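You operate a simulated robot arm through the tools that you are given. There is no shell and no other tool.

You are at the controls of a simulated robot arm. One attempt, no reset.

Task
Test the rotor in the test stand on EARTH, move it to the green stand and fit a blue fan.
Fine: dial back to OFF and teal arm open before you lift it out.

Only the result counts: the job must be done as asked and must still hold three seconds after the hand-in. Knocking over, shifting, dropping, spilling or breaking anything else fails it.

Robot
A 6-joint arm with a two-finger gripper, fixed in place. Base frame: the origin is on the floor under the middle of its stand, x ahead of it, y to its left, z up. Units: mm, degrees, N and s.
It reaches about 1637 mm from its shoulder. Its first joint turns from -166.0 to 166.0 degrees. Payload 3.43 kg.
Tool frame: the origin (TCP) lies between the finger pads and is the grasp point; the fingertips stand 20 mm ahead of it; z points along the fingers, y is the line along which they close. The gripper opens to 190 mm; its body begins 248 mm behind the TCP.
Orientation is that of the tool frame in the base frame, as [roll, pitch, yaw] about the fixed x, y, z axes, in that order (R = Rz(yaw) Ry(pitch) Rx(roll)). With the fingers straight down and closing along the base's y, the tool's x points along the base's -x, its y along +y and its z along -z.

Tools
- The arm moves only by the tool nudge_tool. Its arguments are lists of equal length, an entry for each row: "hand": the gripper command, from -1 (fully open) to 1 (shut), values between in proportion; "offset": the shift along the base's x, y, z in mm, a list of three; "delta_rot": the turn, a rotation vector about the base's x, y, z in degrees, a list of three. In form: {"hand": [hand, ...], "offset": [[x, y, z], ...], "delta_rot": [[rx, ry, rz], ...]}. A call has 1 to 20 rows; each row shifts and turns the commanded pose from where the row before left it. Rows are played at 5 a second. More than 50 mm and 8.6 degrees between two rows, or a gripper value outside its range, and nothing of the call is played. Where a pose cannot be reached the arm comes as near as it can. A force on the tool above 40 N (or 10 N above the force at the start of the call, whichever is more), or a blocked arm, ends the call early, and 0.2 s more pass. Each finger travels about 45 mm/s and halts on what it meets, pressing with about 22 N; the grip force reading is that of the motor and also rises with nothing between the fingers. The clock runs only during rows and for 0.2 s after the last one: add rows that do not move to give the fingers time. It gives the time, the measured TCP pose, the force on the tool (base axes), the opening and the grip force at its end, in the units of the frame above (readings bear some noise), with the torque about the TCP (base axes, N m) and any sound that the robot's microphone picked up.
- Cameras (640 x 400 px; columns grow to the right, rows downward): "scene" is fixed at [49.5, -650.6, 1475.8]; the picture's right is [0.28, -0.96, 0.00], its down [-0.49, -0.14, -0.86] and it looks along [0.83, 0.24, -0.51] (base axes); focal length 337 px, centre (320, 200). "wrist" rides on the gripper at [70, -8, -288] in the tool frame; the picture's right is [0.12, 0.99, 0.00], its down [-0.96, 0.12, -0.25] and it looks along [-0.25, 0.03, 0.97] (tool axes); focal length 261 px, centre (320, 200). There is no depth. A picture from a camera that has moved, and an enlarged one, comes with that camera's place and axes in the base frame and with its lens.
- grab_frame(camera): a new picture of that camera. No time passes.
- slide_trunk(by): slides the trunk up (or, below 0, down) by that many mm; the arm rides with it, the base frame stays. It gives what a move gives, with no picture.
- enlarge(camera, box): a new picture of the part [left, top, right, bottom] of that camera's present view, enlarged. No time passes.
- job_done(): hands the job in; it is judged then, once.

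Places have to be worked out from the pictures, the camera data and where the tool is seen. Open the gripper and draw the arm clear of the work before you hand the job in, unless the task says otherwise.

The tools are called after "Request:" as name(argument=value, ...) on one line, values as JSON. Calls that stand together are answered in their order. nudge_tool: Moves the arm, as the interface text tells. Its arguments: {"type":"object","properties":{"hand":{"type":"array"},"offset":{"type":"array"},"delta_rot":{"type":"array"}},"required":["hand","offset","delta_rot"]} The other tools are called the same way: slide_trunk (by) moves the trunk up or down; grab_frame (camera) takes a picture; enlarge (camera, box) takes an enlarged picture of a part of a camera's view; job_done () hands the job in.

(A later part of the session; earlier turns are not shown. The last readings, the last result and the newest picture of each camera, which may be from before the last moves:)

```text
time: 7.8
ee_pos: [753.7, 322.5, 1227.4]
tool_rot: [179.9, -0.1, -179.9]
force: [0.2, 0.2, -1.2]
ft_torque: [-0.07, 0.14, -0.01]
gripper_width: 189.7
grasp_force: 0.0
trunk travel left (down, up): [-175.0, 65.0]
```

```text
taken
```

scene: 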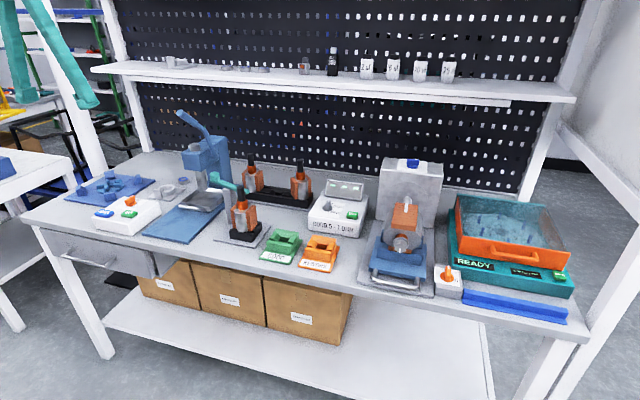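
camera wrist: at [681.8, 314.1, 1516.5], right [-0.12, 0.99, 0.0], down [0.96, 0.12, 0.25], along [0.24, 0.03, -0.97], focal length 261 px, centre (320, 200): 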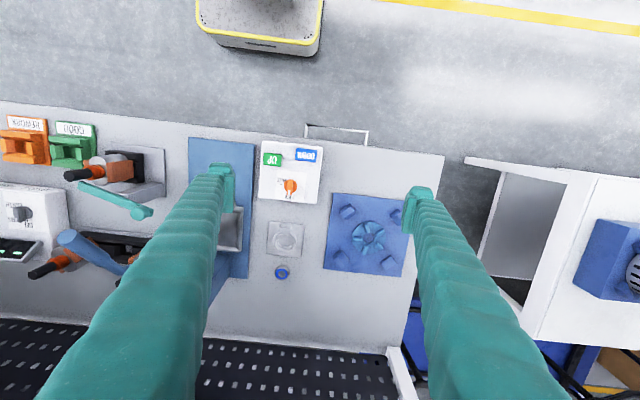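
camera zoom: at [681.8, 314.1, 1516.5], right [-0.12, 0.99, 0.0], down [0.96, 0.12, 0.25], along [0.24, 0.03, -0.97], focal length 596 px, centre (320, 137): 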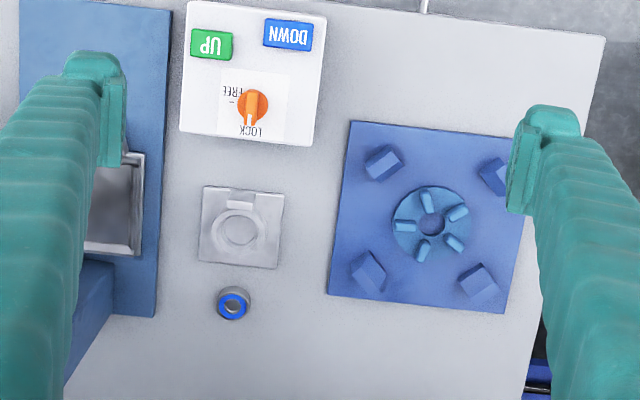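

Request:
enlarge(camera="scene", box=[0, 0, 120, 130])

Request:
nudge_tool(hand=[-1, -1, -1, -1, -1, -1, -1], offset=[[-45, -10, 0], [-45, -10, 0], [-45, 0, -10], [-45, 0, -20], [-45, 0, -30], [0, 0, -30], [0, 0, 0]], delta_rot=[[0, 0, 0], [0, 0, 0], [0, 0, 0], [0, 0, 0], [0, 0, 0], [0, 0, 0], [0, 0, 0]])

Request:
grab_frame(camera="scene")

Request:
grab_frame(camera="wrist")

```text
3.08 times, centred on (60, 65) of scene
camera zoom: at [49.5, -650.6, 1475.8], right [0.28, -0.96, 0.0], down [-0.49, -0.14, -0.86], along [0.83, 0.24, -0.51], focal length 1037 px, centre (1120, 615)
```

zoom: 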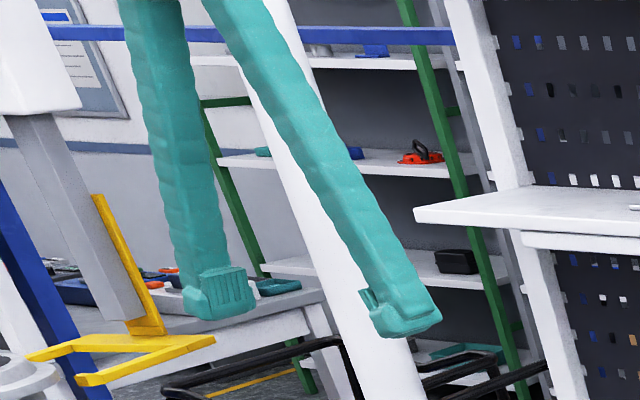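

```text
refused: row 5 steps farther than a row can; nothing moved
```

```text
taken
```

scene: 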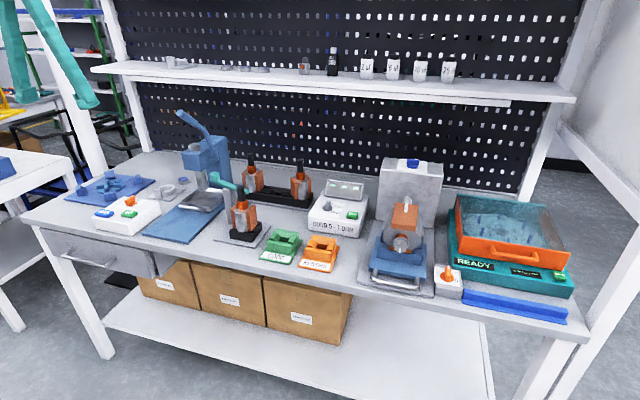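

```text
taken
camera wrist: at [681.8, 314.1, 1516.5], right [-0.12, 0.99, 0.0], down [0.96, 0.12, 0.25], along [0.24, 0.03, -0.97], focal length 261 px, centre (320, 200)
```

wrist: 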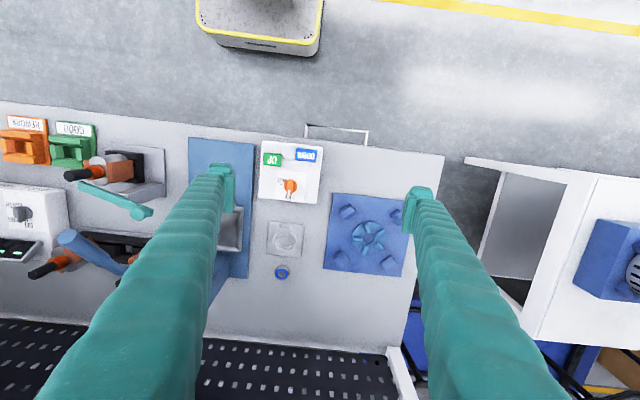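

Fingers taper to roughly 32 mm blocks with ridged pads. I'll go back to the tester now with the fingers part-closed (~80 mm), crossing again at x≈680 well clear of the press handle.

Request:
nudge_tool(hand=[0.16, 0.16, 0.16, 0.16, 0.16, 0.16, 0.16, 0.16, 0.16, 0.16, 0.16, 0.16, 0.16, 0.16, 0.16, 0.16, 0.16, 0.16, 0.16], offset=[[-35, -30, 0], [-35, -30, 0], [0, -48, 0], [0, -48, 0], [0, -48, 0], [0, -48, 0], [0, -48, 0], [0, -48, 0], [0, -48, 0], [0, -48, 0], [0, -48, 0], [0, -48, 0], [0, -48, 0], [30, -35, 0], [40, -30, 0], [40, -30, 0], [40, -15, 0], [30, 0, 0], [0, 0, 0]], delta_rot=[[0, 0, 0], [0, 0, 0], [0, 0, 0], [0, 0, 0], [0, 0, 0], [0, 0, 0], [0, 0, 0], [0, 0, 0], [0, 0, 0], [0, 0, 0], [0, 0, 0], [0, 0, 0], [0, 0, 0], [0, 0, 0], [0, 0, 0], [0, 0, 0], [0, 0, 0], [0, 0, 0], [0, 0, 0]])

Request:
grab_frame(camera="wrist")

Request:
grab_frame(camera="scene")

```text
time: 11.8
ee_pos: [853.9, -370.1, 1213.0]
tool_rot: [-179.9, 0.3, 180.0]
force: [0.7, 0.1, 0.1]
ft_torque: [0.01, 0.07, -0.02]
gripper_width: 79.9
grasp_force: 0.1
out of reach, approached as far as the arm can: row 17, 18
trunk travel left (down, up): [-175.0, 65.0]
```

```text
taken
camera wrist: at [780.9, -377.4, 1500.1], right [-0.12, 0.99, 0.0], down [0.96, 0.12, 0.25], along [0.25, 0.03, -0.97], focal length 261 px, centre (320, 200)
```

wrist: 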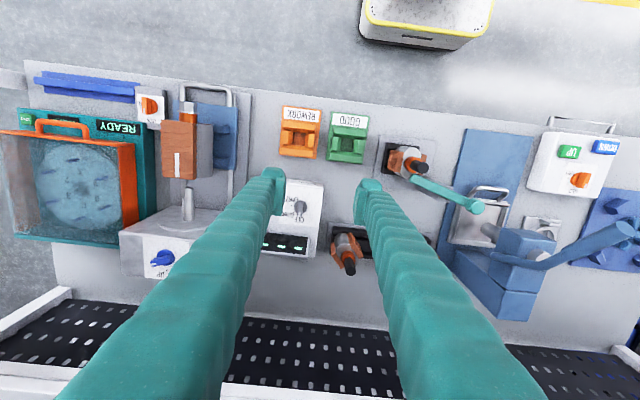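

```text
taken
```

scene: 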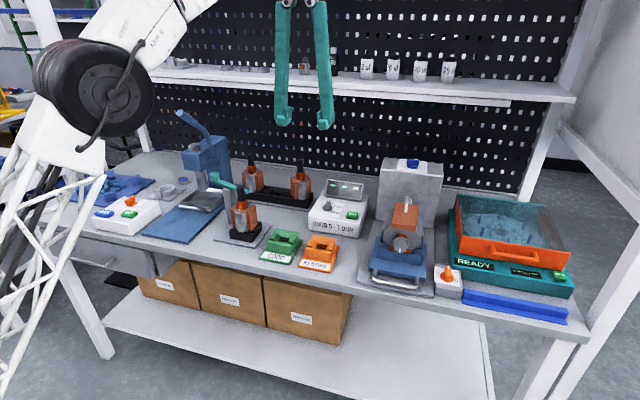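

The fingers and reach look fine. I'll zoom on the bottom of the wrist view for the shelf edge, and on the dial.

Request:
enlarge(camera="wrist", box=[180, 250, 440, 400])

Request:
enlarge(camera="wrist", box=[270, 175, 340, 260])

Request:
enlarge(camera="scene", box=[250, 0, 370, 140])

```text
2.46 times, centred on (310, 325) of wrist
camera zoom: at [780.9, -377.4, 1500.1], right [-0.12, 0.99, 0.0], down [0.96, 0.12, 0.25], along [0.25, 0.03, -0.97], focal length 642 px, centre (345, -108)
```

zoom: 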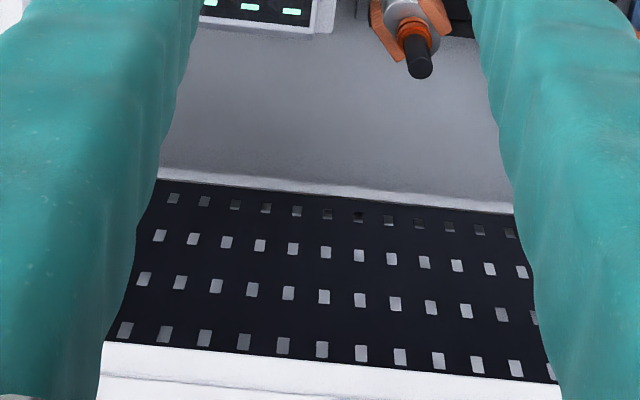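

```text
4.71 times, centred on (305, 218) of wrist
camera zoom: at [780.9, -377.4, 1500.1], right [-0.12, 0.99, 0.0], down [0.96, 0.12, 0.25], along [0.25, 0.03, -0.97], focal length 1227 px, centre (391, 118)
```

zoom: 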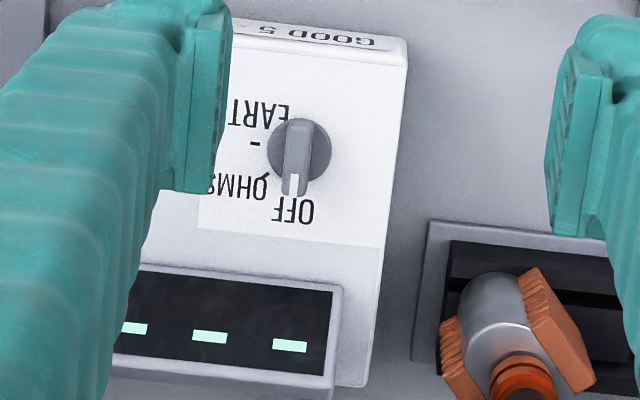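

```text
2.86 times, centred on (310, 70) of scene
camera zoom: at [49.5, -650.6, 1475.8], right [0.28, -0.96, 0.0], down [-0.49, -0.14, -0.86], along [0.83, 0.24, -0.51], focal length 963 px, centre (349, 571)
```

zoom: 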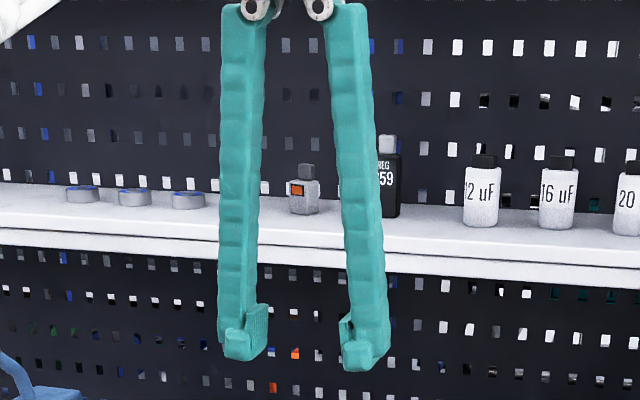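

The shelf front edge works out near x≈1115, z≈1215–1240, so there's room to work at the dial. I'll zoom tight on the dial in the scene view to get its height.

Request:
enlarge(camera="scene", box=[320, 185, 365, 225])

Request:
enlarge(camera="scene", box=[305, 170, 375, 245])

```text
10.00 times, centred on (342, 205) of scene
camera zoom: at [49.5, -650.6, 1475.8], right [0.28, -0.96, 0.0], down [-0.49, -0.14, -0.86], along [0.83, 0.24, -0.51], focal length 3370 px, centre (95, 150)
```

zoom: 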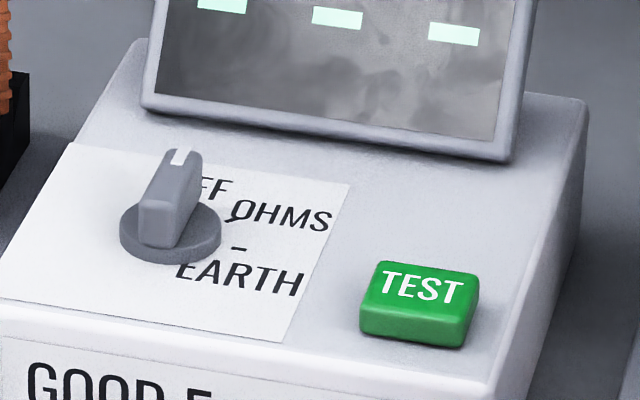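

```text
5.33 times, centred on (340, 208) of scene
camera zoom: at [49.5, -650.6, 1475.8], right [0.28, -0.96, 0.0], down [-0.49, -0.14, -0.86], along [0.83, 0.24, -0.51], focal length 1797 px, centre (213, 160)
```

zoom: 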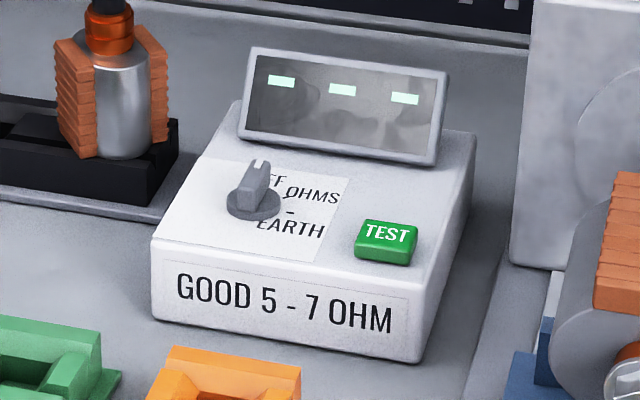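

Dial: disc top ≈889, bar ≈12 mm wide × 33 mm long × 17 mm tall along x at about (963,-404); TEST is at about (940,-491). EARTH tick sits exactly 90° from OFF, toward -y. I'll drop down to hover above the dial.

Request:
nudge_tool(hand=[0.16, 0.16, 0.16, 0.16, 0.16, 0.16, 0.16], offset=[[5, -5, -40], [15, -5, -40], [20, -5, -40], [20, -5, -40], [20, -5, -40], [20, -4, -33], [0, 0, 0]], delta_rot=[[0, 0, 0], [0, 0, 0], [0, 0, 0], [0, 0, 0], [0, 0, 0], [0, 0, 0], [0, 0, 0]])

Request:
grab_frame(camera="wrist")

Request:
grab_frame(camera="scene")

```text
time: 13.4
ee_pos: [955.2, -398.1, 981.4]
tool_rot: [180.0, 0.0, -179.9]
force: [1.1, 0.3, -0.4]
ft_torque: [0.04, 0.04, 0.02]
gripper_width: 80.0
grasp_force: 0.0
trunk travel left (down, up): [-175.0, 65.0]
```

```text
taken
camera wrist: at [883.2, -406.7, 1270.5], right [-0.12, 0.99, 0.0], down [0.96, 0.12, 0.25], along [0.25, 0.03, -0.97], focal length 261 px, centre (320, 200)
```

wrist: 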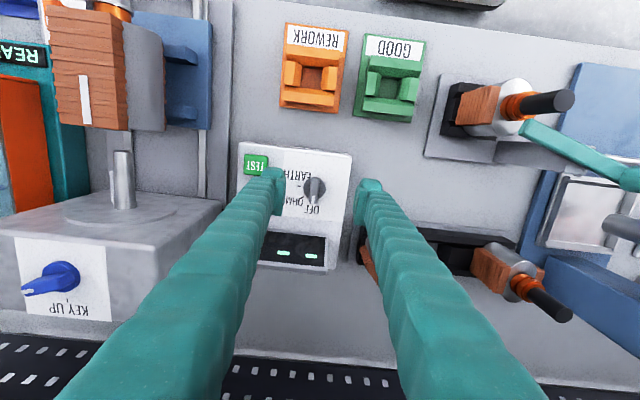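

```text
taken
```

scene: 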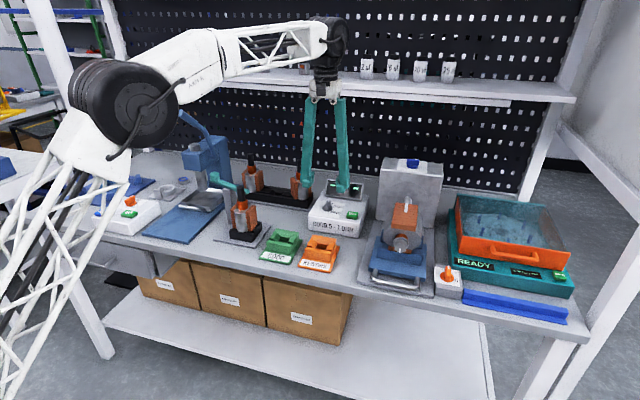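

Request:
enlarge(camera="wrist", box=[270, 150, 370, 250])

Request:
enlarge(camera="scene", box=[290, 90, 380, 240])

```text
4.00 times, centred on (320, 200) of wrist
camera zoom: at [883.2, -406.7, 1270.5], right [-0.12, 0.99, 0.0], down [0.96, 0.12, 0.25], along [0.25, 0.03, -0.97], focal length 1043 px, centre (320, 200)
```

zoom: 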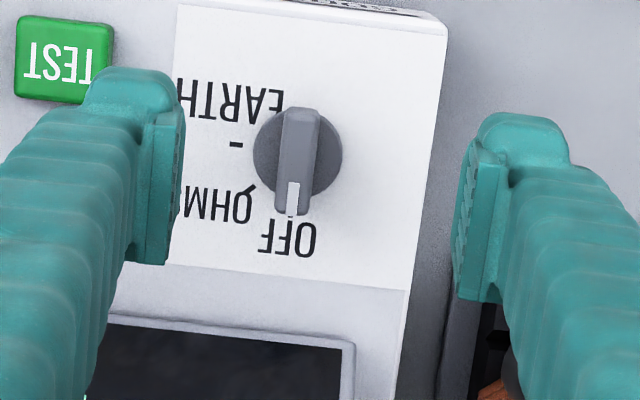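

```text
2.67 times, centred on (335, 165) of scene
camera zoom: at [49.5, -650.6, 1475.8], right [0.28, -0.96, 0.0], down [-0.49, -0.14, -0.86], along [0.83, 0.24, -0.51], focal length 899 px, centre (280, 293)
```

zoom: 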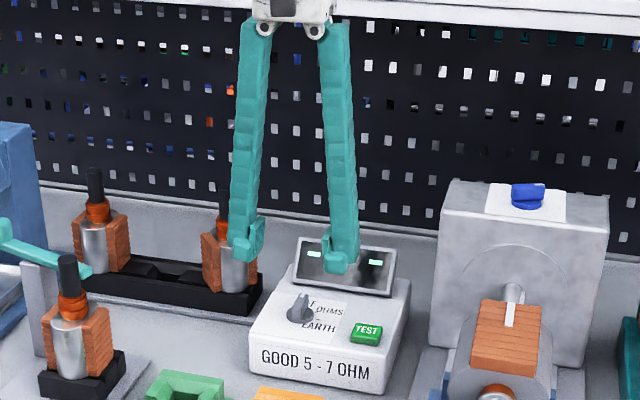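

The dial axis is at (964,-405); I'll shift (+9,-7) and lower carefully until fingertips sit just above the dial's disc.

Request:
nudge_tool(hand=[0.4, 0.4, 0.4, 0.4, 0.4, 0.4, 0.4, 0.4], offset=[[9, -7, -10], [0, 0, -15], [0, 0, -15], [0, 0, -10], [0, 0, -6], [0, 0, -6], [0, 0, -4], [0, 0, 0]], delta_rot=[[0, 0, 0], [0, 0, 0], [0, 0, 0], [0, 0, 0], [0, 0, 0], [0, 0, 0], [0, 0, 0], [0, 0, 0]])

Request:
enlarge(camera="wrist", box=[270, 150, 370, 250])

Request:
enlarge(camera="scene", box=[310, 170, 375, 230])

```text
time: 15.2
ee_pos: [961.4, -404.9, 914.1]
tool_rot: [180.0, 0.0, 180.0]
force: [0.7, -0.6, -0.1]
ft_torque: [0.0, -0.03, 0.01]
gripper_width: 57.1
grasp_force: 0.1
trunk travel left (down, up): [-175.0, 65.0]
```

```text
4.00 times, centred on (320, 200) of wrist
camera zoom: at [889.9, -413.4, 1204.0], right [-0.12, 0.99, 0.0], down [0.96, 0.12, 0.25], along [0.25, 0.03, -0.97], focal length 1043 px, centre (320, 200)
```

zoom: 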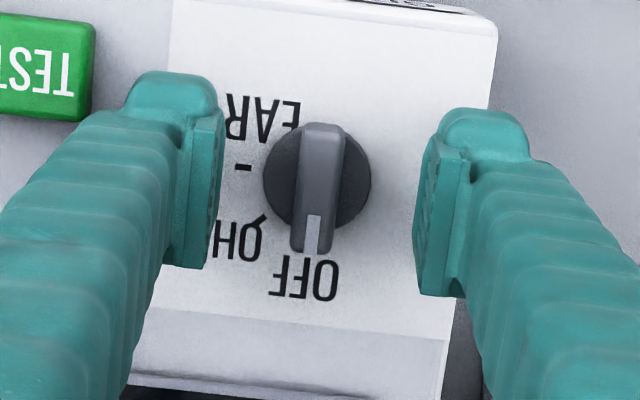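

```text
6.67 times, centred on (342, 200) of scene
camera zoom: at [49.5, -650.6, 1475.8], right [0.28, -0.96, 0.0], down [-0.49, -0.14, -0.86], along [0.83, 0.24, -0.51], focal length 2247 px, centre (170, 200)
```

zoom: 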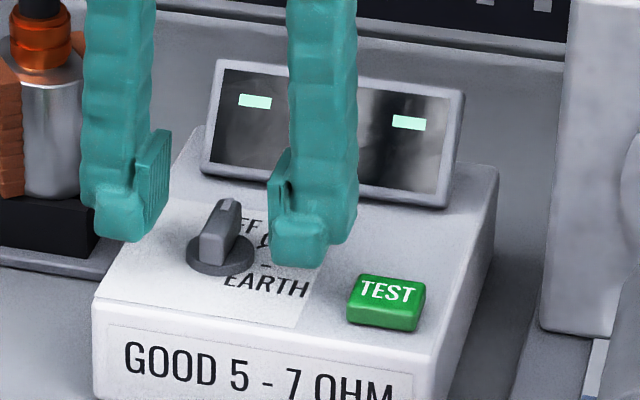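

The bar is centred between the pads (about 2 mm ahead in x); I adjust +2 mm and close on it.

Request:
nudge_tool(hand=[0.4, 1, 1, 1, 1, 1], offset=[[2, 0, 0], [0, 0, 0], [0, 0, 0], [0, 0, 0], [0, 0, 0], [0, 0, 0]], delta_rot=[[0, 0, 0], [0, 0, 0], [0, 0, 0], [0, 0, 0], [0, 0, 0], [0, 0, 0]])

Request:
enlarge(camera="wrist", box=[270, 150, 370, 250])

Request:
enlarge(camera="scene", box=[310, 170, 375, 230])

```text
time: 16.6
ee_pos: [963.1, -405.7, 915.3]
tool_rot: [179.9, 0.0, -180.0]
force: [0.9, -2.1, 0.7]
ft_torque: [-0.03, -0.04, -0.02]
gripper_width: 11.4
grasp_force: 44.4
trunk travel left (down, up): [-175.0, 65.0]
```

```text
4.00 times, centred on (320, 200) of wrist
camera zoom: at [892.0, -413.8, 1204.0], right [-0.12, 0.99, 0.0], down [0.96, 0.12, 0.25], along [0.25, 0.03, -0.97], focal length 1043 px, centre (320, 200)
```

zoom: 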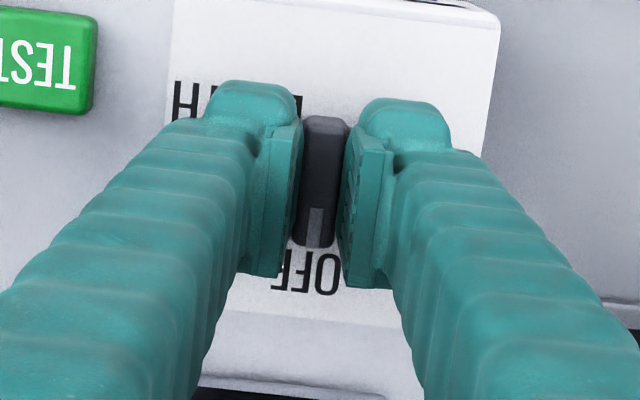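

```text
6.67 times, centred on (342, 200) of scene
camera zoom: at [49.5, -650.6, 1475.8], right [0.28, -0.96, 0.0], down [-0.49, -0.14, -0.86], along [0.83, 0.24, -0.51], focal length 2247 px, centre (170, 200)
```

zoom: 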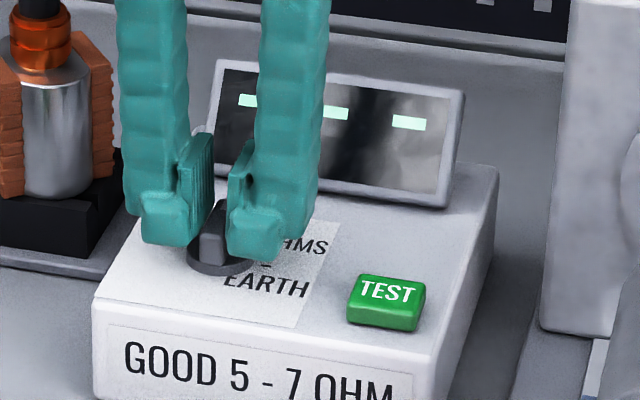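

Gripped (11.4 mm). Now I turn the dial -90° about z (OFF→EARTH) in small steps.

Request:
nudge_tool(hand=[1, 1, 1, 1, 1, 1, 1, 1, 1, 1, 1, 1], offset=[[0, 0, 0], [0, 0, 0], [0, 0, 0], [0, 0, 0], [0, 0, 0], [0, 0, 0], [0, 0, 0], [0, 0, 0], [0, 0, 0], [0, 0, 0], [0, 0, 0], [0, 0, 0]], delta_rot=[[0, 0, -8.2], [0, 0, -8.2], [0, 0, -8.2], [0, 0, -8.2], [0, 0, -8.2], [0, 0, -8.2], [0, 0, -8.2], [0, 0, -8.2], [0, 0, -8.2], [0, 0, -8.2], [0, 0, -8], [0, 0, 0]])

Request:
enlarge(camera="wrist", box=[220, 100, 420, 300])

Request:
enlarge(camera="scene", box=[310, 170, 375, 230])

```text
time: 19.2
ee_pos: [964.8, -403.5, 915.4]
tool_rot: [179.8, -0.1, 89.8]
force: [18.5, 22.4, 0.7]
ft_torque: [1.02, -0.19, 0.11]
gripper_width: 11.4
grasp_force: 45.0
trunk travel left (down, up): [-175.0, 65.0]
stopped in row 12: the force on the tool passed its limit at 40 N (the readings are from after the stop); the commanded pose is now the measured one
```

```text
2.00 times, centred on (320, 200) of wrist
camera zoom: at [954.3, -334.1, 1204.4], right [0.99, 0.12, 0.0], down [0.11, -0.96, 0.25], along [0.03, -0.24, -0.97], focal length 521 px, centre (320, 200)
```

zoom: 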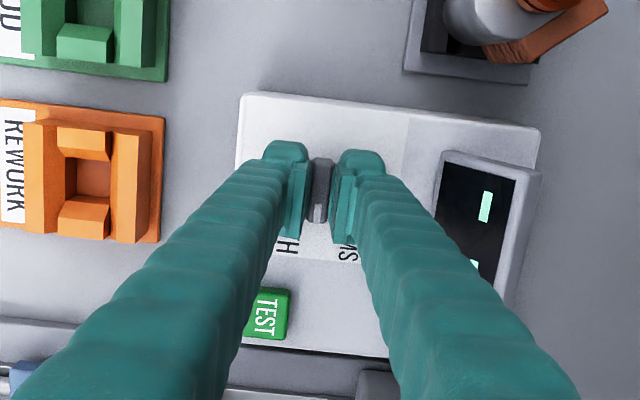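

```text
6.67 times, centred on (342, 200) of scene
camera zoom: at [49.5, -650.6, 1475.8], right [0.28, -0.96, 0.0], down [-0.49, -0.14, -0.86], along [0.83, 0.24, -0.51], focal length 2247 px, centre (170, 200)
```

zoom: 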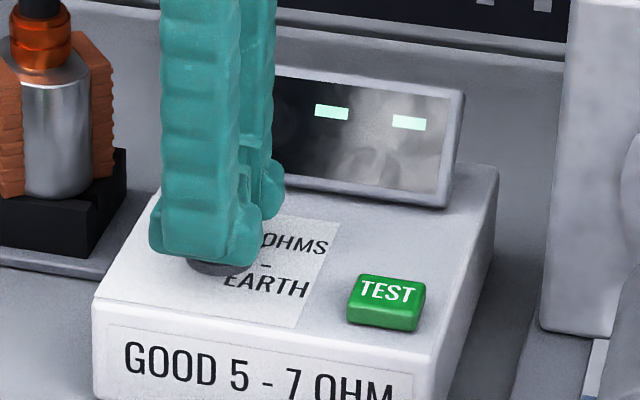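

The tool turned the full 90° (lateral force only from slight off-axis). I'll open slightly to release, lift, and check the pointer.

Request:
nudge_tool(hand=[0.68, 0.68, 0.68, 0.68, 0.68, 0.68, 0.68, 0.68], offset=[[0, 0, 0], [0, 0, 0], [0, 0, 10], [0, 0, 20], [0, 0, 30], [0, 0, 30], [0, 0, 0], [0, 0, 0]], delta_rot=[[0, 0, 0], [0, 0, 0], [0, 0, 0], [0, 0, 0], [0, 0, 0], [0, 0, 0], [0, 0, 0], [0, 0, 0]])

Request:
enlarge(camera="wrist", box=[220, 100, 420, 300])

Request:
enlarge(camera="scene", box=[310, 170, 375, 230])

```text
time: 21.0
ee_pos: [963.5, -405.0, 1004.9]
tool_rot: [179.9, 0.1, 89.8]
force: [0.1, -0.7, 0.2]
ft_torque: [-0.02, -0.04, 0.01]
gripper_width: 30.5
grasp_force: 0.0
trunk travel left (down, up): [-175.0, 65.0]
```

```text
2.00 times, centred on (320, 200) of wrist
camera zoom: at [954.0, -334.6, 1293.9], right [0.99, 0.12, 0.0], down [0.11, -0.96, 0.25], along [0.03, -0.25, -0.97], focal length 521 px, centre (320, 200)
```

zoom: 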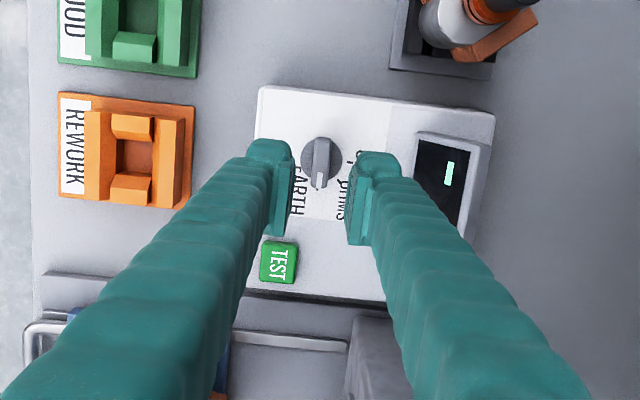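

```text
6.67 times, centred on (342, 200) of scene
camera zoom: at [49.5, -650.6, 1475.8], right [0.28, -0.96, 0.0], down [-0.49, -0.14, -0.86], along [0.83, 0.24, -0.51], focal length 2247 px, centre (170, 200)
```

zoom: 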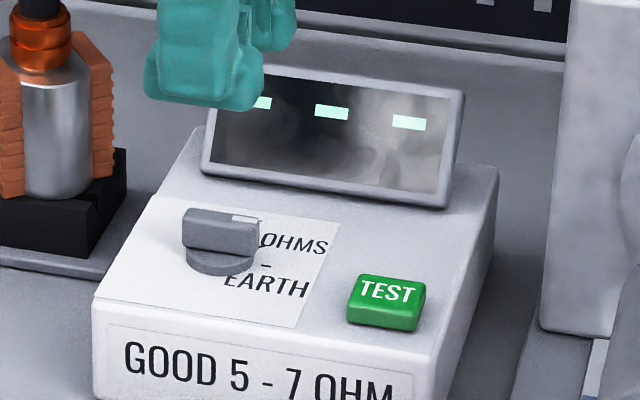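

The pointer is now on the EARTH tick. Next I close the fingers, move over TEST at about (941,-492) and come down gently on it.

Request:
nudge_tool(hand=[1, 1, 1, 1, 1, 1, 1], offset=[[-10, -40, 0], [-12, -47, 0], [0, 0, -25], [0, 0, -25], [0, 0, -20], [0, 0, -10], [0, 0, 0]], delta_rot=[[0, 0, 0], [0, 0, 0], [0, 0, 0], [0, 0, 0], [0, 0, 0], [0, 0, 0], [0, 0, 0]])

Request:
enlarge(camera="wrist", box=[220, 100, 420, 300])

Request:
enlarge(camera="scene", box=[310, 170, 375, 230])

```text
time: 22.6
ee_pos: [938.2, -495.8, 924.7]
tool_rot: [179.9, -0.1, 89.8]
force: [0.9, 0.0, -0.5]
ft_torque: [0.03, 0.0, -0.01]
gripper_width: 0.0
grasp_force: 22.1
trunk travel left (down, up): [-175.0, 65.0]
```

```text
2.00 times, centred on (320, 200) of wrist
camera zoom: at [928.7, -424.4, 1214.0], right [0.99, 0.12, 0.0], down [0.11, -0.96, 0.25], along [0.03, -0.25, -0.97], focal length 521 px, centre (320, 200)
```

zoom: 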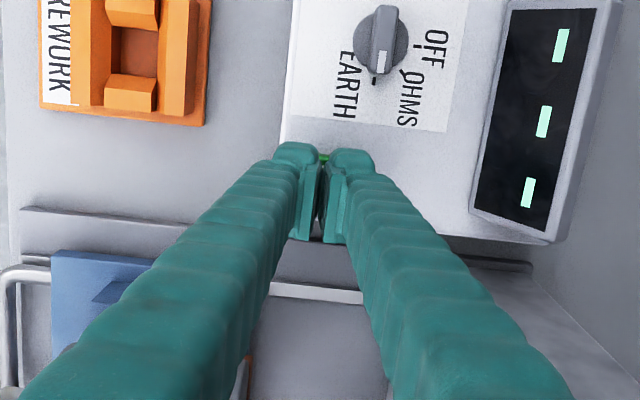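

```text
6.67 times, centred on (342, 200) of scene
camera zoom: at [49.5, -650.6, 1475.8], right [0.28, -0.96, 0.0], down [-0.49, -0.14, -0.86], along [0.83, 0.24, -0.51], focal length 2247 px, centre (170, 200)
```

zoom: 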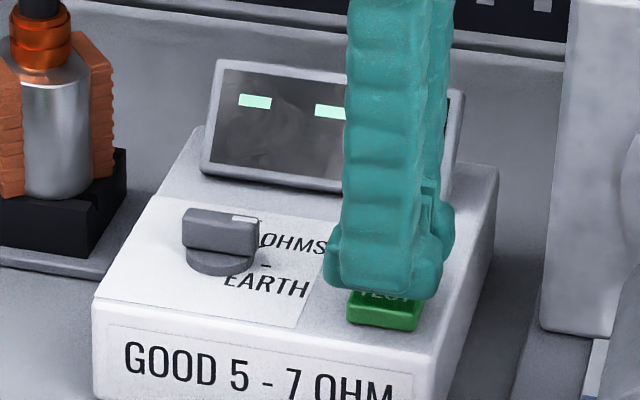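

Fingers are right over TEST; the dial reads EARTH. Lowering slowly to press the button.

Request:
nudge_tool(hand=[1, 1, 1, 1, 1], offset=[[3, 3, -4], [0, 0, -4], [0, 0, -3], [0, 0, -3], [0, 0, 0]], delta_rot=[[0, 0, 0], [0, 0, 0], [0, 0, 0], [0, 0, 0], [0, 0, 0]])

```text
time: 23.8
ee_pos: [943.9, -492.6, 911.3]
tool_rot: [179.9, -0.1, 89.8]
force: [0.2, -0.4, 0.7]
ft_torque: [-0.02, 0.0, 0.01]
gripper_width: 0.1
grasp_force: 21.2
trunk travel left (down, up): [-175.0, 65.0]
```

No contact yet at tip height ≈891; continuing in 2–3 mm steps.

Request:
nudge_tool(hand=[1, 1, 1, 1, 1], offset=[[0, 0, -3], [0, 0, -2], [0, 0, -2], [0, 0, -2], [0, 0, 0]], delta_rot=[[0, 0, 0], [0, 0, 0], [0, 0, 0], [0, 0, 0], [0, 0, 0]])

Request:
enlarge(camera="scene", box=[310, 170, 375, 230])

```text
time: 25.0
ee_pos: [943.2, -492.4, 906.0]
tool_rot: [179.8, 0.1, 89.8]
force: [4.1, -5.7, 17.8]
ft_torque: [-0.09, -0.05, 0.0]
gripper_width: 5.9
grasp_force: 34.1
trunk travel left (down, up): [-175.0, 65.0]
```

```text
6.67 times, centred on (342, 200) of scene
camera zoom: at [49.5, -650.6, 1475.8], right [0.28, -0.96, 0.0], down [-0.49, -0.14, -0.86], along [0.83, 0.24, -0.51], focal length 2247 px, centre (170, 200)
```

zoom: 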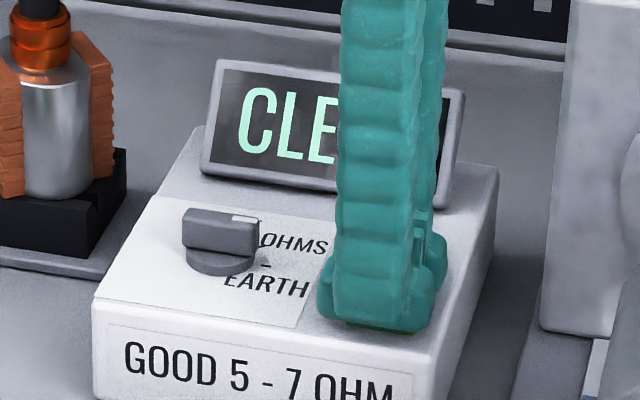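

The display lit up ("CLE…"). I'll lift off and read it fully.

Request:
nudge_tool(hand=[1, 1, 1, 1, 1, 1], offset=[[0, 0, 8], [0, 0, 20], [0, 0, 30], [-20, 20, 35], [-30, 30, 0], [0, 0, 0]], delta_rot=[[0, 0, 0], [0, 0, 0], [0, 0, 0], [0, 0, 0], [0, 0, 0], [0, 0, 0]])

Request:
enlarge(camera="scene", box=[300, 160, 390, 240])

Request:
grab_frame(camera="wrist")

```text
time: 26.4
ee_pos: [897.1, -442.2, 994.6]
tool_rot: [179.8, 0.0, 89.9]
force: [-0.5, 0.2, 0.6]
ft_torque: [-0.05, 0.0, -0.01]
gripper_width: 0.0
grasp_force: 33.6
trunk travel left (down, up): [-175.0, 65.0]
```

```text
5.00 times, centred on (345, 200) of scene
camera zoom: at [49.5, -650.6, 1475.8], right [0.28, -0.96, 0.0], down [-0.49, -0.14, -0.86], along [0.83, 0.24, -0.51], focal length 1685 px, centre (195, 200)
```

zoom: 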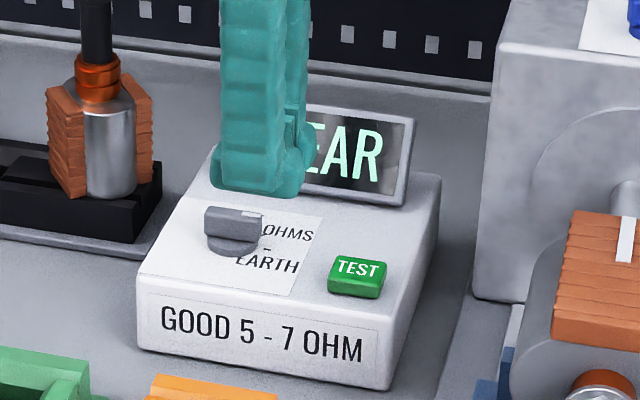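

```text
taken
camera wrist: at [886.3, -371.7, 1283.5], right [0.99, 0.12, 0.0], down [0.11, -0.96, 0.25], along [0.03, -0.25, -0.97], focal length 261 px, centre (320, 200)
```

wrist: 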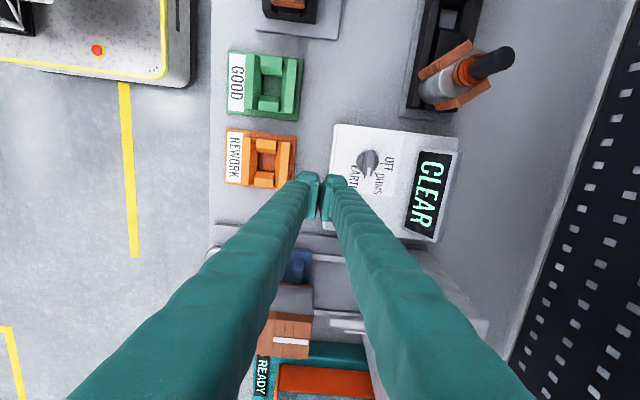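

The tester reads "CLEAR" on EARTH. Before turning the dial back I want to be certain the teal arm was actually in contact during the test, so I move to look down on the test stand.

Request:
nudge_tool(hand=[1, 1, 1, 1, 1], offset=[[-12, 30, 30], [-12, 40, 25], [-12, 42, 0], [-11, 40, 0], [0, 0, 0]], delta_rot=[[0, 0, 0], [0, 0, 0], [0, 0, 0], [0, 0, 0], [0, 0, 0]])

Request:
grab_frame(camera="wrist")

Request:
enlarge(camera="wrist", box=[270, 40, 370, 140])

Request:
enlarge(camera="scene", box=[205, 165, 275, 250])

```text
time: 27.6
ee_pos: [845.3, -287.0, 1052.5]
tool_rot: [179.8, 0.0, 89.8]
force: [-0.7, -0.1, -0.2]
ft_torque: [-0.05, -0.05, 0.0]
gripper_width: 0.0
grasp_force: 34.5
trunk travel left (down, up): [-175.0, 65.0]
```

```text
taken
camera wrist: at [834.4, -216.5, 1341.0], right [0.99, 0.12, 0.0], down [0.11, -0.96, 0.25], along [0.03, -0.25, -0.97], focal length 261 px, centre (320, 200)
```

wrist: 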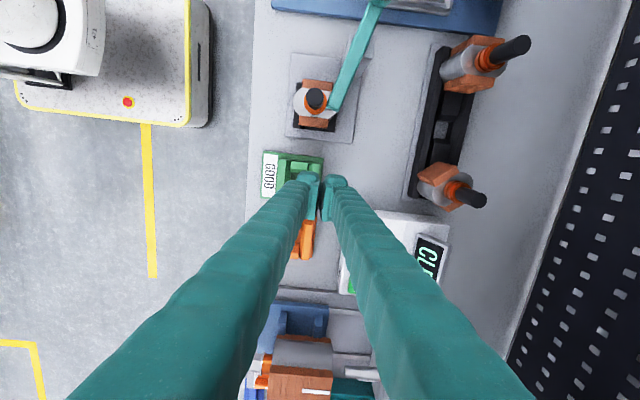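

```text
4.00 times, centred on (320, 90) of wrist
camera zoom: at [834.4, -216.5, 1341.0], right [0.99, 0.12, 0.0], down [0.11, -0.96, 0.25], along [0.03, -0.25, -0.97], focal length 1043 px, centre (320, 640)
```

zoom: 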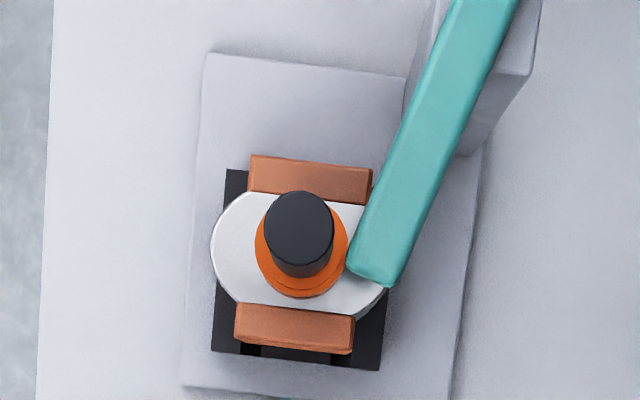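

```text
4.71 times, centred on (240, 208) of scene
camera zoom: at [49.5, -650.6, 1475.8], right [0.28, -0.96, 0.0], down [-0.49, -0.14, -0.86], along [0.83, 0.24, -0.51], focal length 1586 px, centre (696, 165)
```

zoom: 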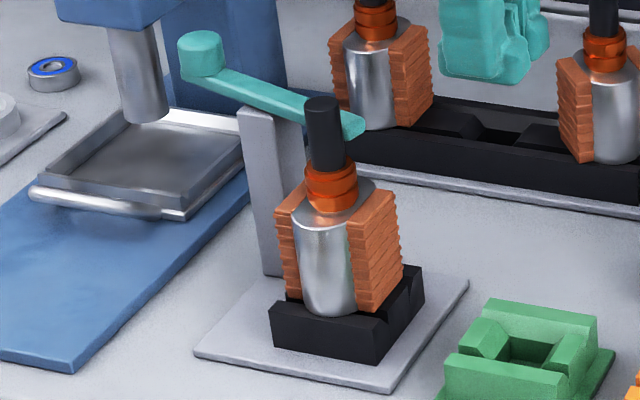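

The dial-side result was CLEAR, but the arm tip's contact needs verifying; I'll zoom hard at the tip from the scene camera.

Request:
enlarge(camera="scene", box=[230, 180, 262, 212])

Request:
enlarge(camera="wrist", box=[295, 75, 345, 125])

```text
12.50 times, centred on (246, 196) of scene
camera zoom: at [49.5, -650.6, 1475.8], right [0.28, -0.96, 0.0], down [-0.49, -0.14, -0.86], along [0.83, 0.24, -0.51], focal length 4212 px, centre (1245, 250)
```

zoom: 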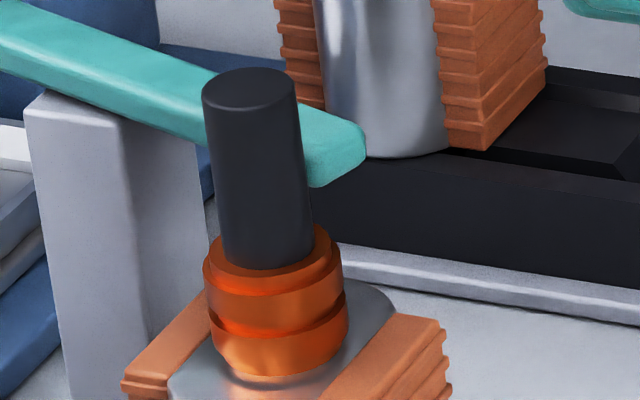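

```text
8.00 times, centred on (320, 100) of wrist
camera zoom: at [834.4, -216.5, 1341.0], right [0.99, 0.12, 0.0], down [0.11, -0.96, 0.25], along [0.03, -0.25, -0.97], focal length 2085 px, centre (320, 1000)
```

zoom: 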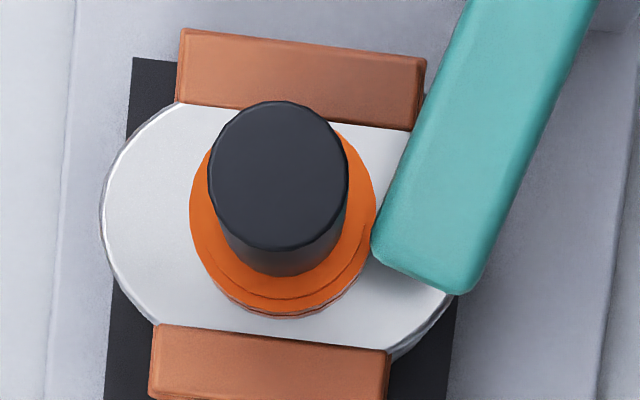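

The arm sits right alongside the shaft and over the core, so it looks closed, but I'll check by feel at its knob. First I need a clear look at the press handle near that knob, so I rise and move toward it.

Request:
nudge_tool(hand=[1, 1, 1, 1, 1, 1], offset=[[0, 0, 40], [0, 0, 45], [5, 35, 20], [5, 45, 0], [5, 45, 0], [0, 0, 0]], delta_rot=[[0, 0, 0], [0, 0, 0], [0, 0, 0], [0, 0, 0], [0, 0, 0], [0, 0, 0]])

Request:
grab_frame(camera="wrist")

Request:
grab_frame(camera="scene")

```text
time: 29.0
ee_pos: [860.7, -162.4, 1157.9]
tool_rot: [179.8, -0.1, 89.8]
force: [0.3, 1.1, 0.9]
ft_torque: [-0.01, 0.0, -0.02]
gripper_width: 0.0
grasp_force: 34.7
trunk travel left (down, up): [-175.0, 65.0]
```

```text
taken
camera wrist: at [851.5, -91.9, 1446.1], right [0.99, 0.12, 0.0], down [0.11, -0.96, 0.25], along [0.03, -0.25, -0.97], focal length 261 px, centre (320, 200)
```

wrist: 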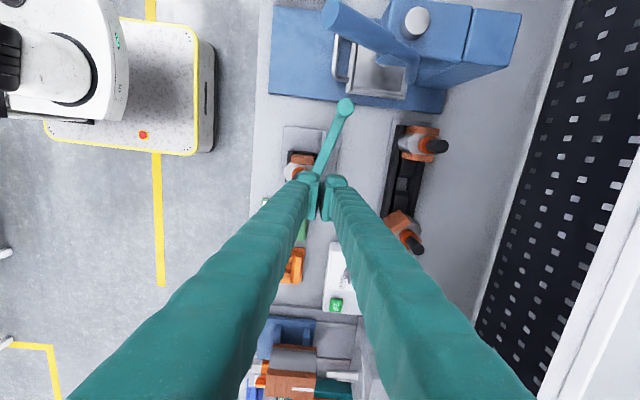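

```text
taken
```

scene: 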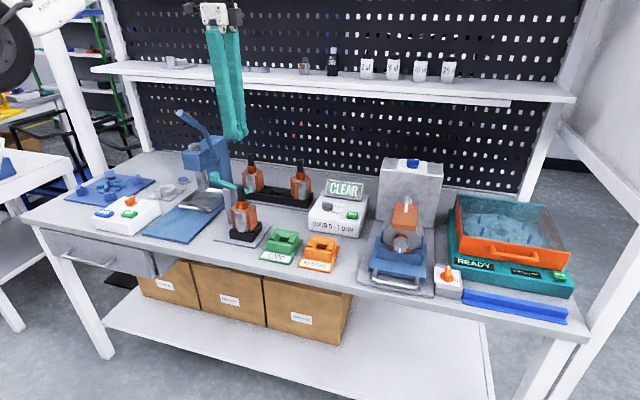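

Request:
enlarge(camera="wrist", box=[255, 0, 455, 130])

Request:
enlarge(camera="wrist", box=[280, 85, 380, 195])

Request:
enlarge(camera="scene", box=[170, 100, 260, 220])

```text
3.08 times, centred on (355, 65) of wrist
camera zoom: at [851.5, -91.9, 1446.1], right [0.99, 0.12, 0.0], down [0.11, -0.96, 0.25], along [0.03, -0.25, -0.97], focal length 802 px, centre (212, 615)
```

zoom: 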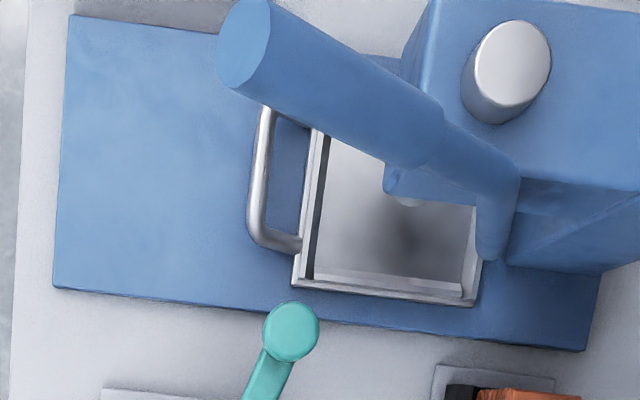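

```text
3.64 times, centred on (330, 140) of wrist
camera zoom: at [851.5, -91.9, 1446.1], right [0.99, 0.12, 0.0], down [0.11, -0.96, 0.25], along [0.03, -0.25, -0.97], focal length 948 px, centre (284, 418)
```

zoom: 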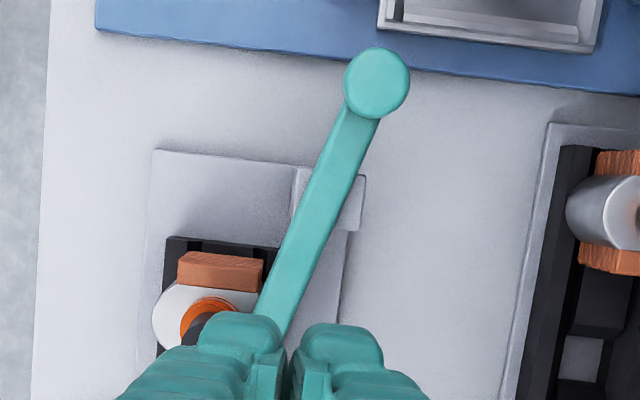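

```text
3.33 times, centred on (215, 160) of scene
camera zoom: at [49.5, -650.6, 1475.8], right [0.28, -0.96, 0.0], down [-0.49, -0.14, -0.86], along [0.83, 0.24, -0.51], focal length 1123 px, centre (670, 333)
```

zoom: 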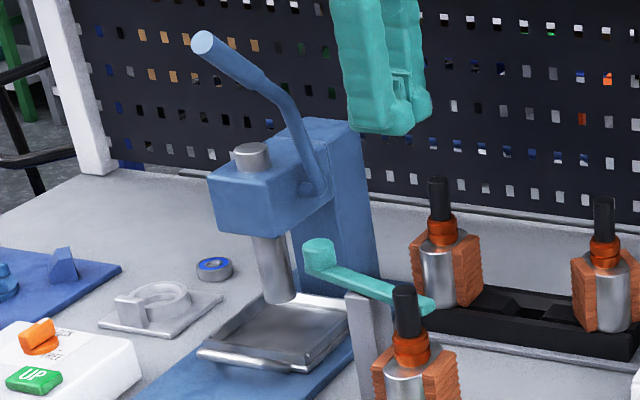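

Now clear: press handle tip at (848,0,1202), its pivot at about (972,-7,1040), knob at (888,-48). I'll tilt the tool 16° so the body leans to -y, away from the handle, and open to ~50 mm.

Request:
nudge_tool(hand=[0.47, 0.47, 0.47, 0.47, 0.47, 0.47], offset=[[0, 0, 0], [0, 0, 0], [13, 35, -20], [14, 40, -20], [0, 30, -20], [0, 0, 0]], delta_rot=[[8, 0, 0], [8, 0, 0], [0, 0, 0], [0, 0, 0], [0, 0, 0], [0, 0, 0]])

Request:
grab_frame(camera="wrist")

Request:
grab_frame(camera="scene")

```text
time: 30.4
ee_pos: [887.2, -58.4, 1097.3]
tool_rot: [179.9, -15.9, 89.7]
force: [0.3, 0.0, 0.1]
ft_torque: [0.02, -0.01, 0.0]
gripper_width: 50.3
grasp_force: 0.1
trunk travel left (down, up): [-175.0, 65.0]
```

```text
taken
camera wrist: at [878.2, -69.4, 1394.8], right [0.99, 0.11, 0.03], down [0.11, -0.99, -0.03], along [0.03, 0.03, -1.0], focal length 261 px, centre (320, 200)
```

wrist: 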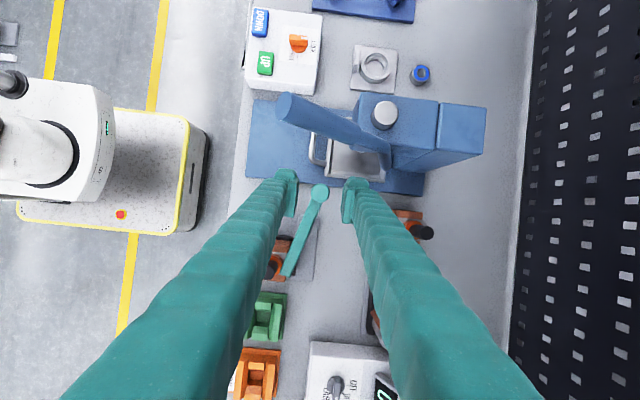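

```text
taken
```

scene: 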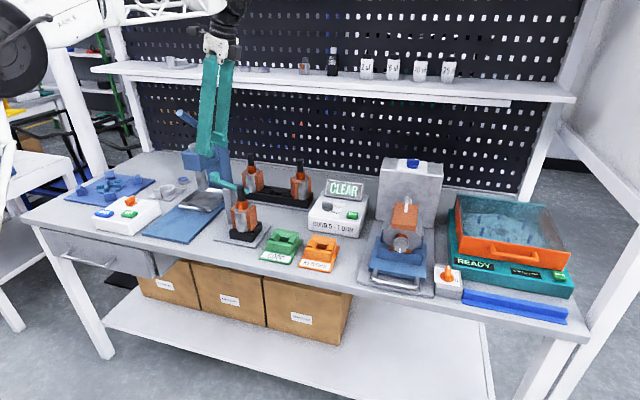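

The knob is centred between the fingers. Lowering to straddle it.

Request:
nudge_tool(hand=[0.47, 0.47, 0.47, 0.47, 0.47], offset=[[0, 4, -30], [0, 0, -30], [0, 0, -20], [0, 0, -15], [0, 0, 0]], delta_rot=[[0, 0, 0], [0, 0, 0], [0, 0, 0], [0, 0, 0], [0, 0, 0]])

Request:
enlarge(camera="wrist", box=[240, 130, 400, 290])

Request:
enlarge(camera="scene", box=[180, 140, 270, 230])

```text
time: 31.6
ee_pos: [890.2, -55.8, 1000.5]
tool_rot: [179.9, -16.1, 89.7]
force: [-0.1, -0.1, -0.7]
ft_torque: [0.0, 0.02, 0.03]
gripper_width: 50.2
grasp_force: 0.0
trunk travel left (down, up): [-175.0, 65.0]
```

```text
2.50 times, centred on (320, 210) of wrist
camera zoom: at [879.6, -66.6, 1298.3], right [0.99, 0.11, 0.03], down [0.11, -0.99, -0.03], along [0.03, 0.03, -1.0], focal length 652 px, centre (320, 175)
```

zoom: 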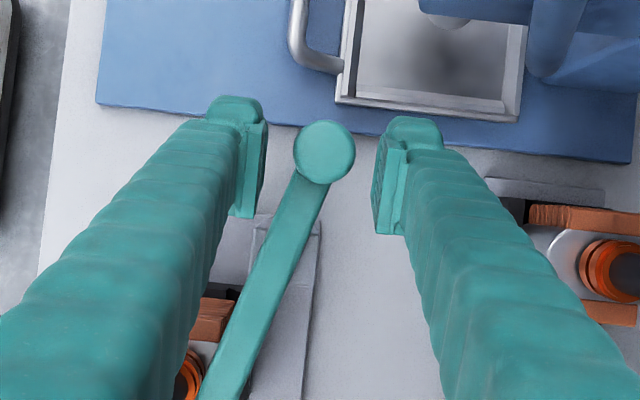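

```text
4.44 times, centred on (225, 185) of scene
camera zoom: at [49.5, -650.6, 1475.8], right [0.28, -0.96, 0.0], down [-0.49, -0.14, -0.86], along [0.83, 0.24, -0.51], focal length 1498 px, centre (742, 267)
```

zoom: 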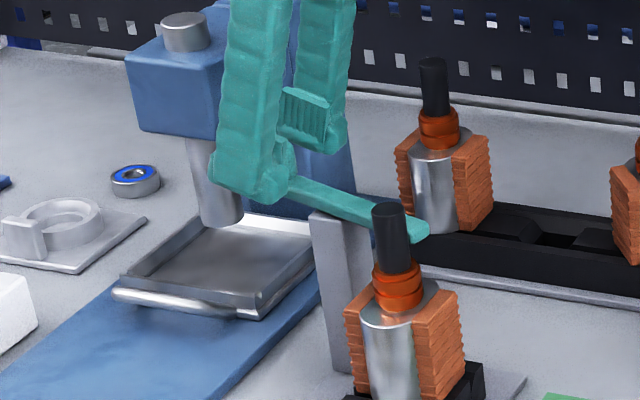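

The fingers straddle the knob. I'll now push it gently toward +x (closing direction) to feel whether the arm is already home.

Request:
nudge_tool(hand=[0.47, 0.47, 0.47], offset=[[9, 0, 0], [2, 0, 0], [0, 0, 0]], delta_rot=[[0, 0, 0], [0, 0, 0], [0, 0, 0]])

Request:
enlarge(camera="wrist", box=[240, 130, 400, 290])

```text
time: 32.4
ee_pos: [901.8, -53.6, 999.8]
tool_rot: [179.9, -16.0, 89.7]
force: [-0.2, 0.4, 0.5]
ft_torque: [0.03, 0.01, -0.02]
gripper_width: 50.0
grasp_force: 0.0
trunk travel left (down, up): [-175.0, 65.0]
```

```text
2.50 times, centred on (320, 210) of wrist
camera zoom: at [890.5, -66.1, 1297.9], right [0.99, 0.11, 0.03], down [0.11, -0.99, -0.03], along [0.03, 0.03, -1.0], focal length 652 px, centre (320, 175)
```

zoom: 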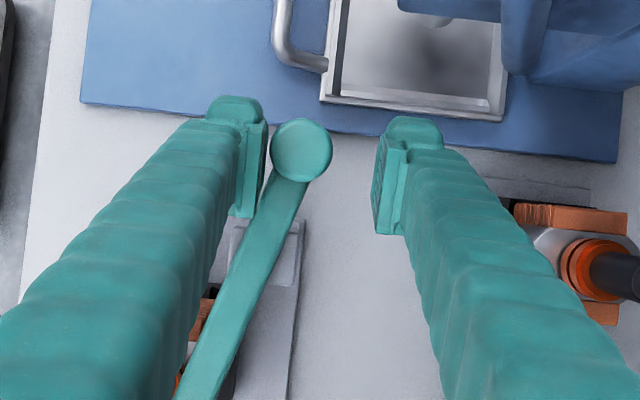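

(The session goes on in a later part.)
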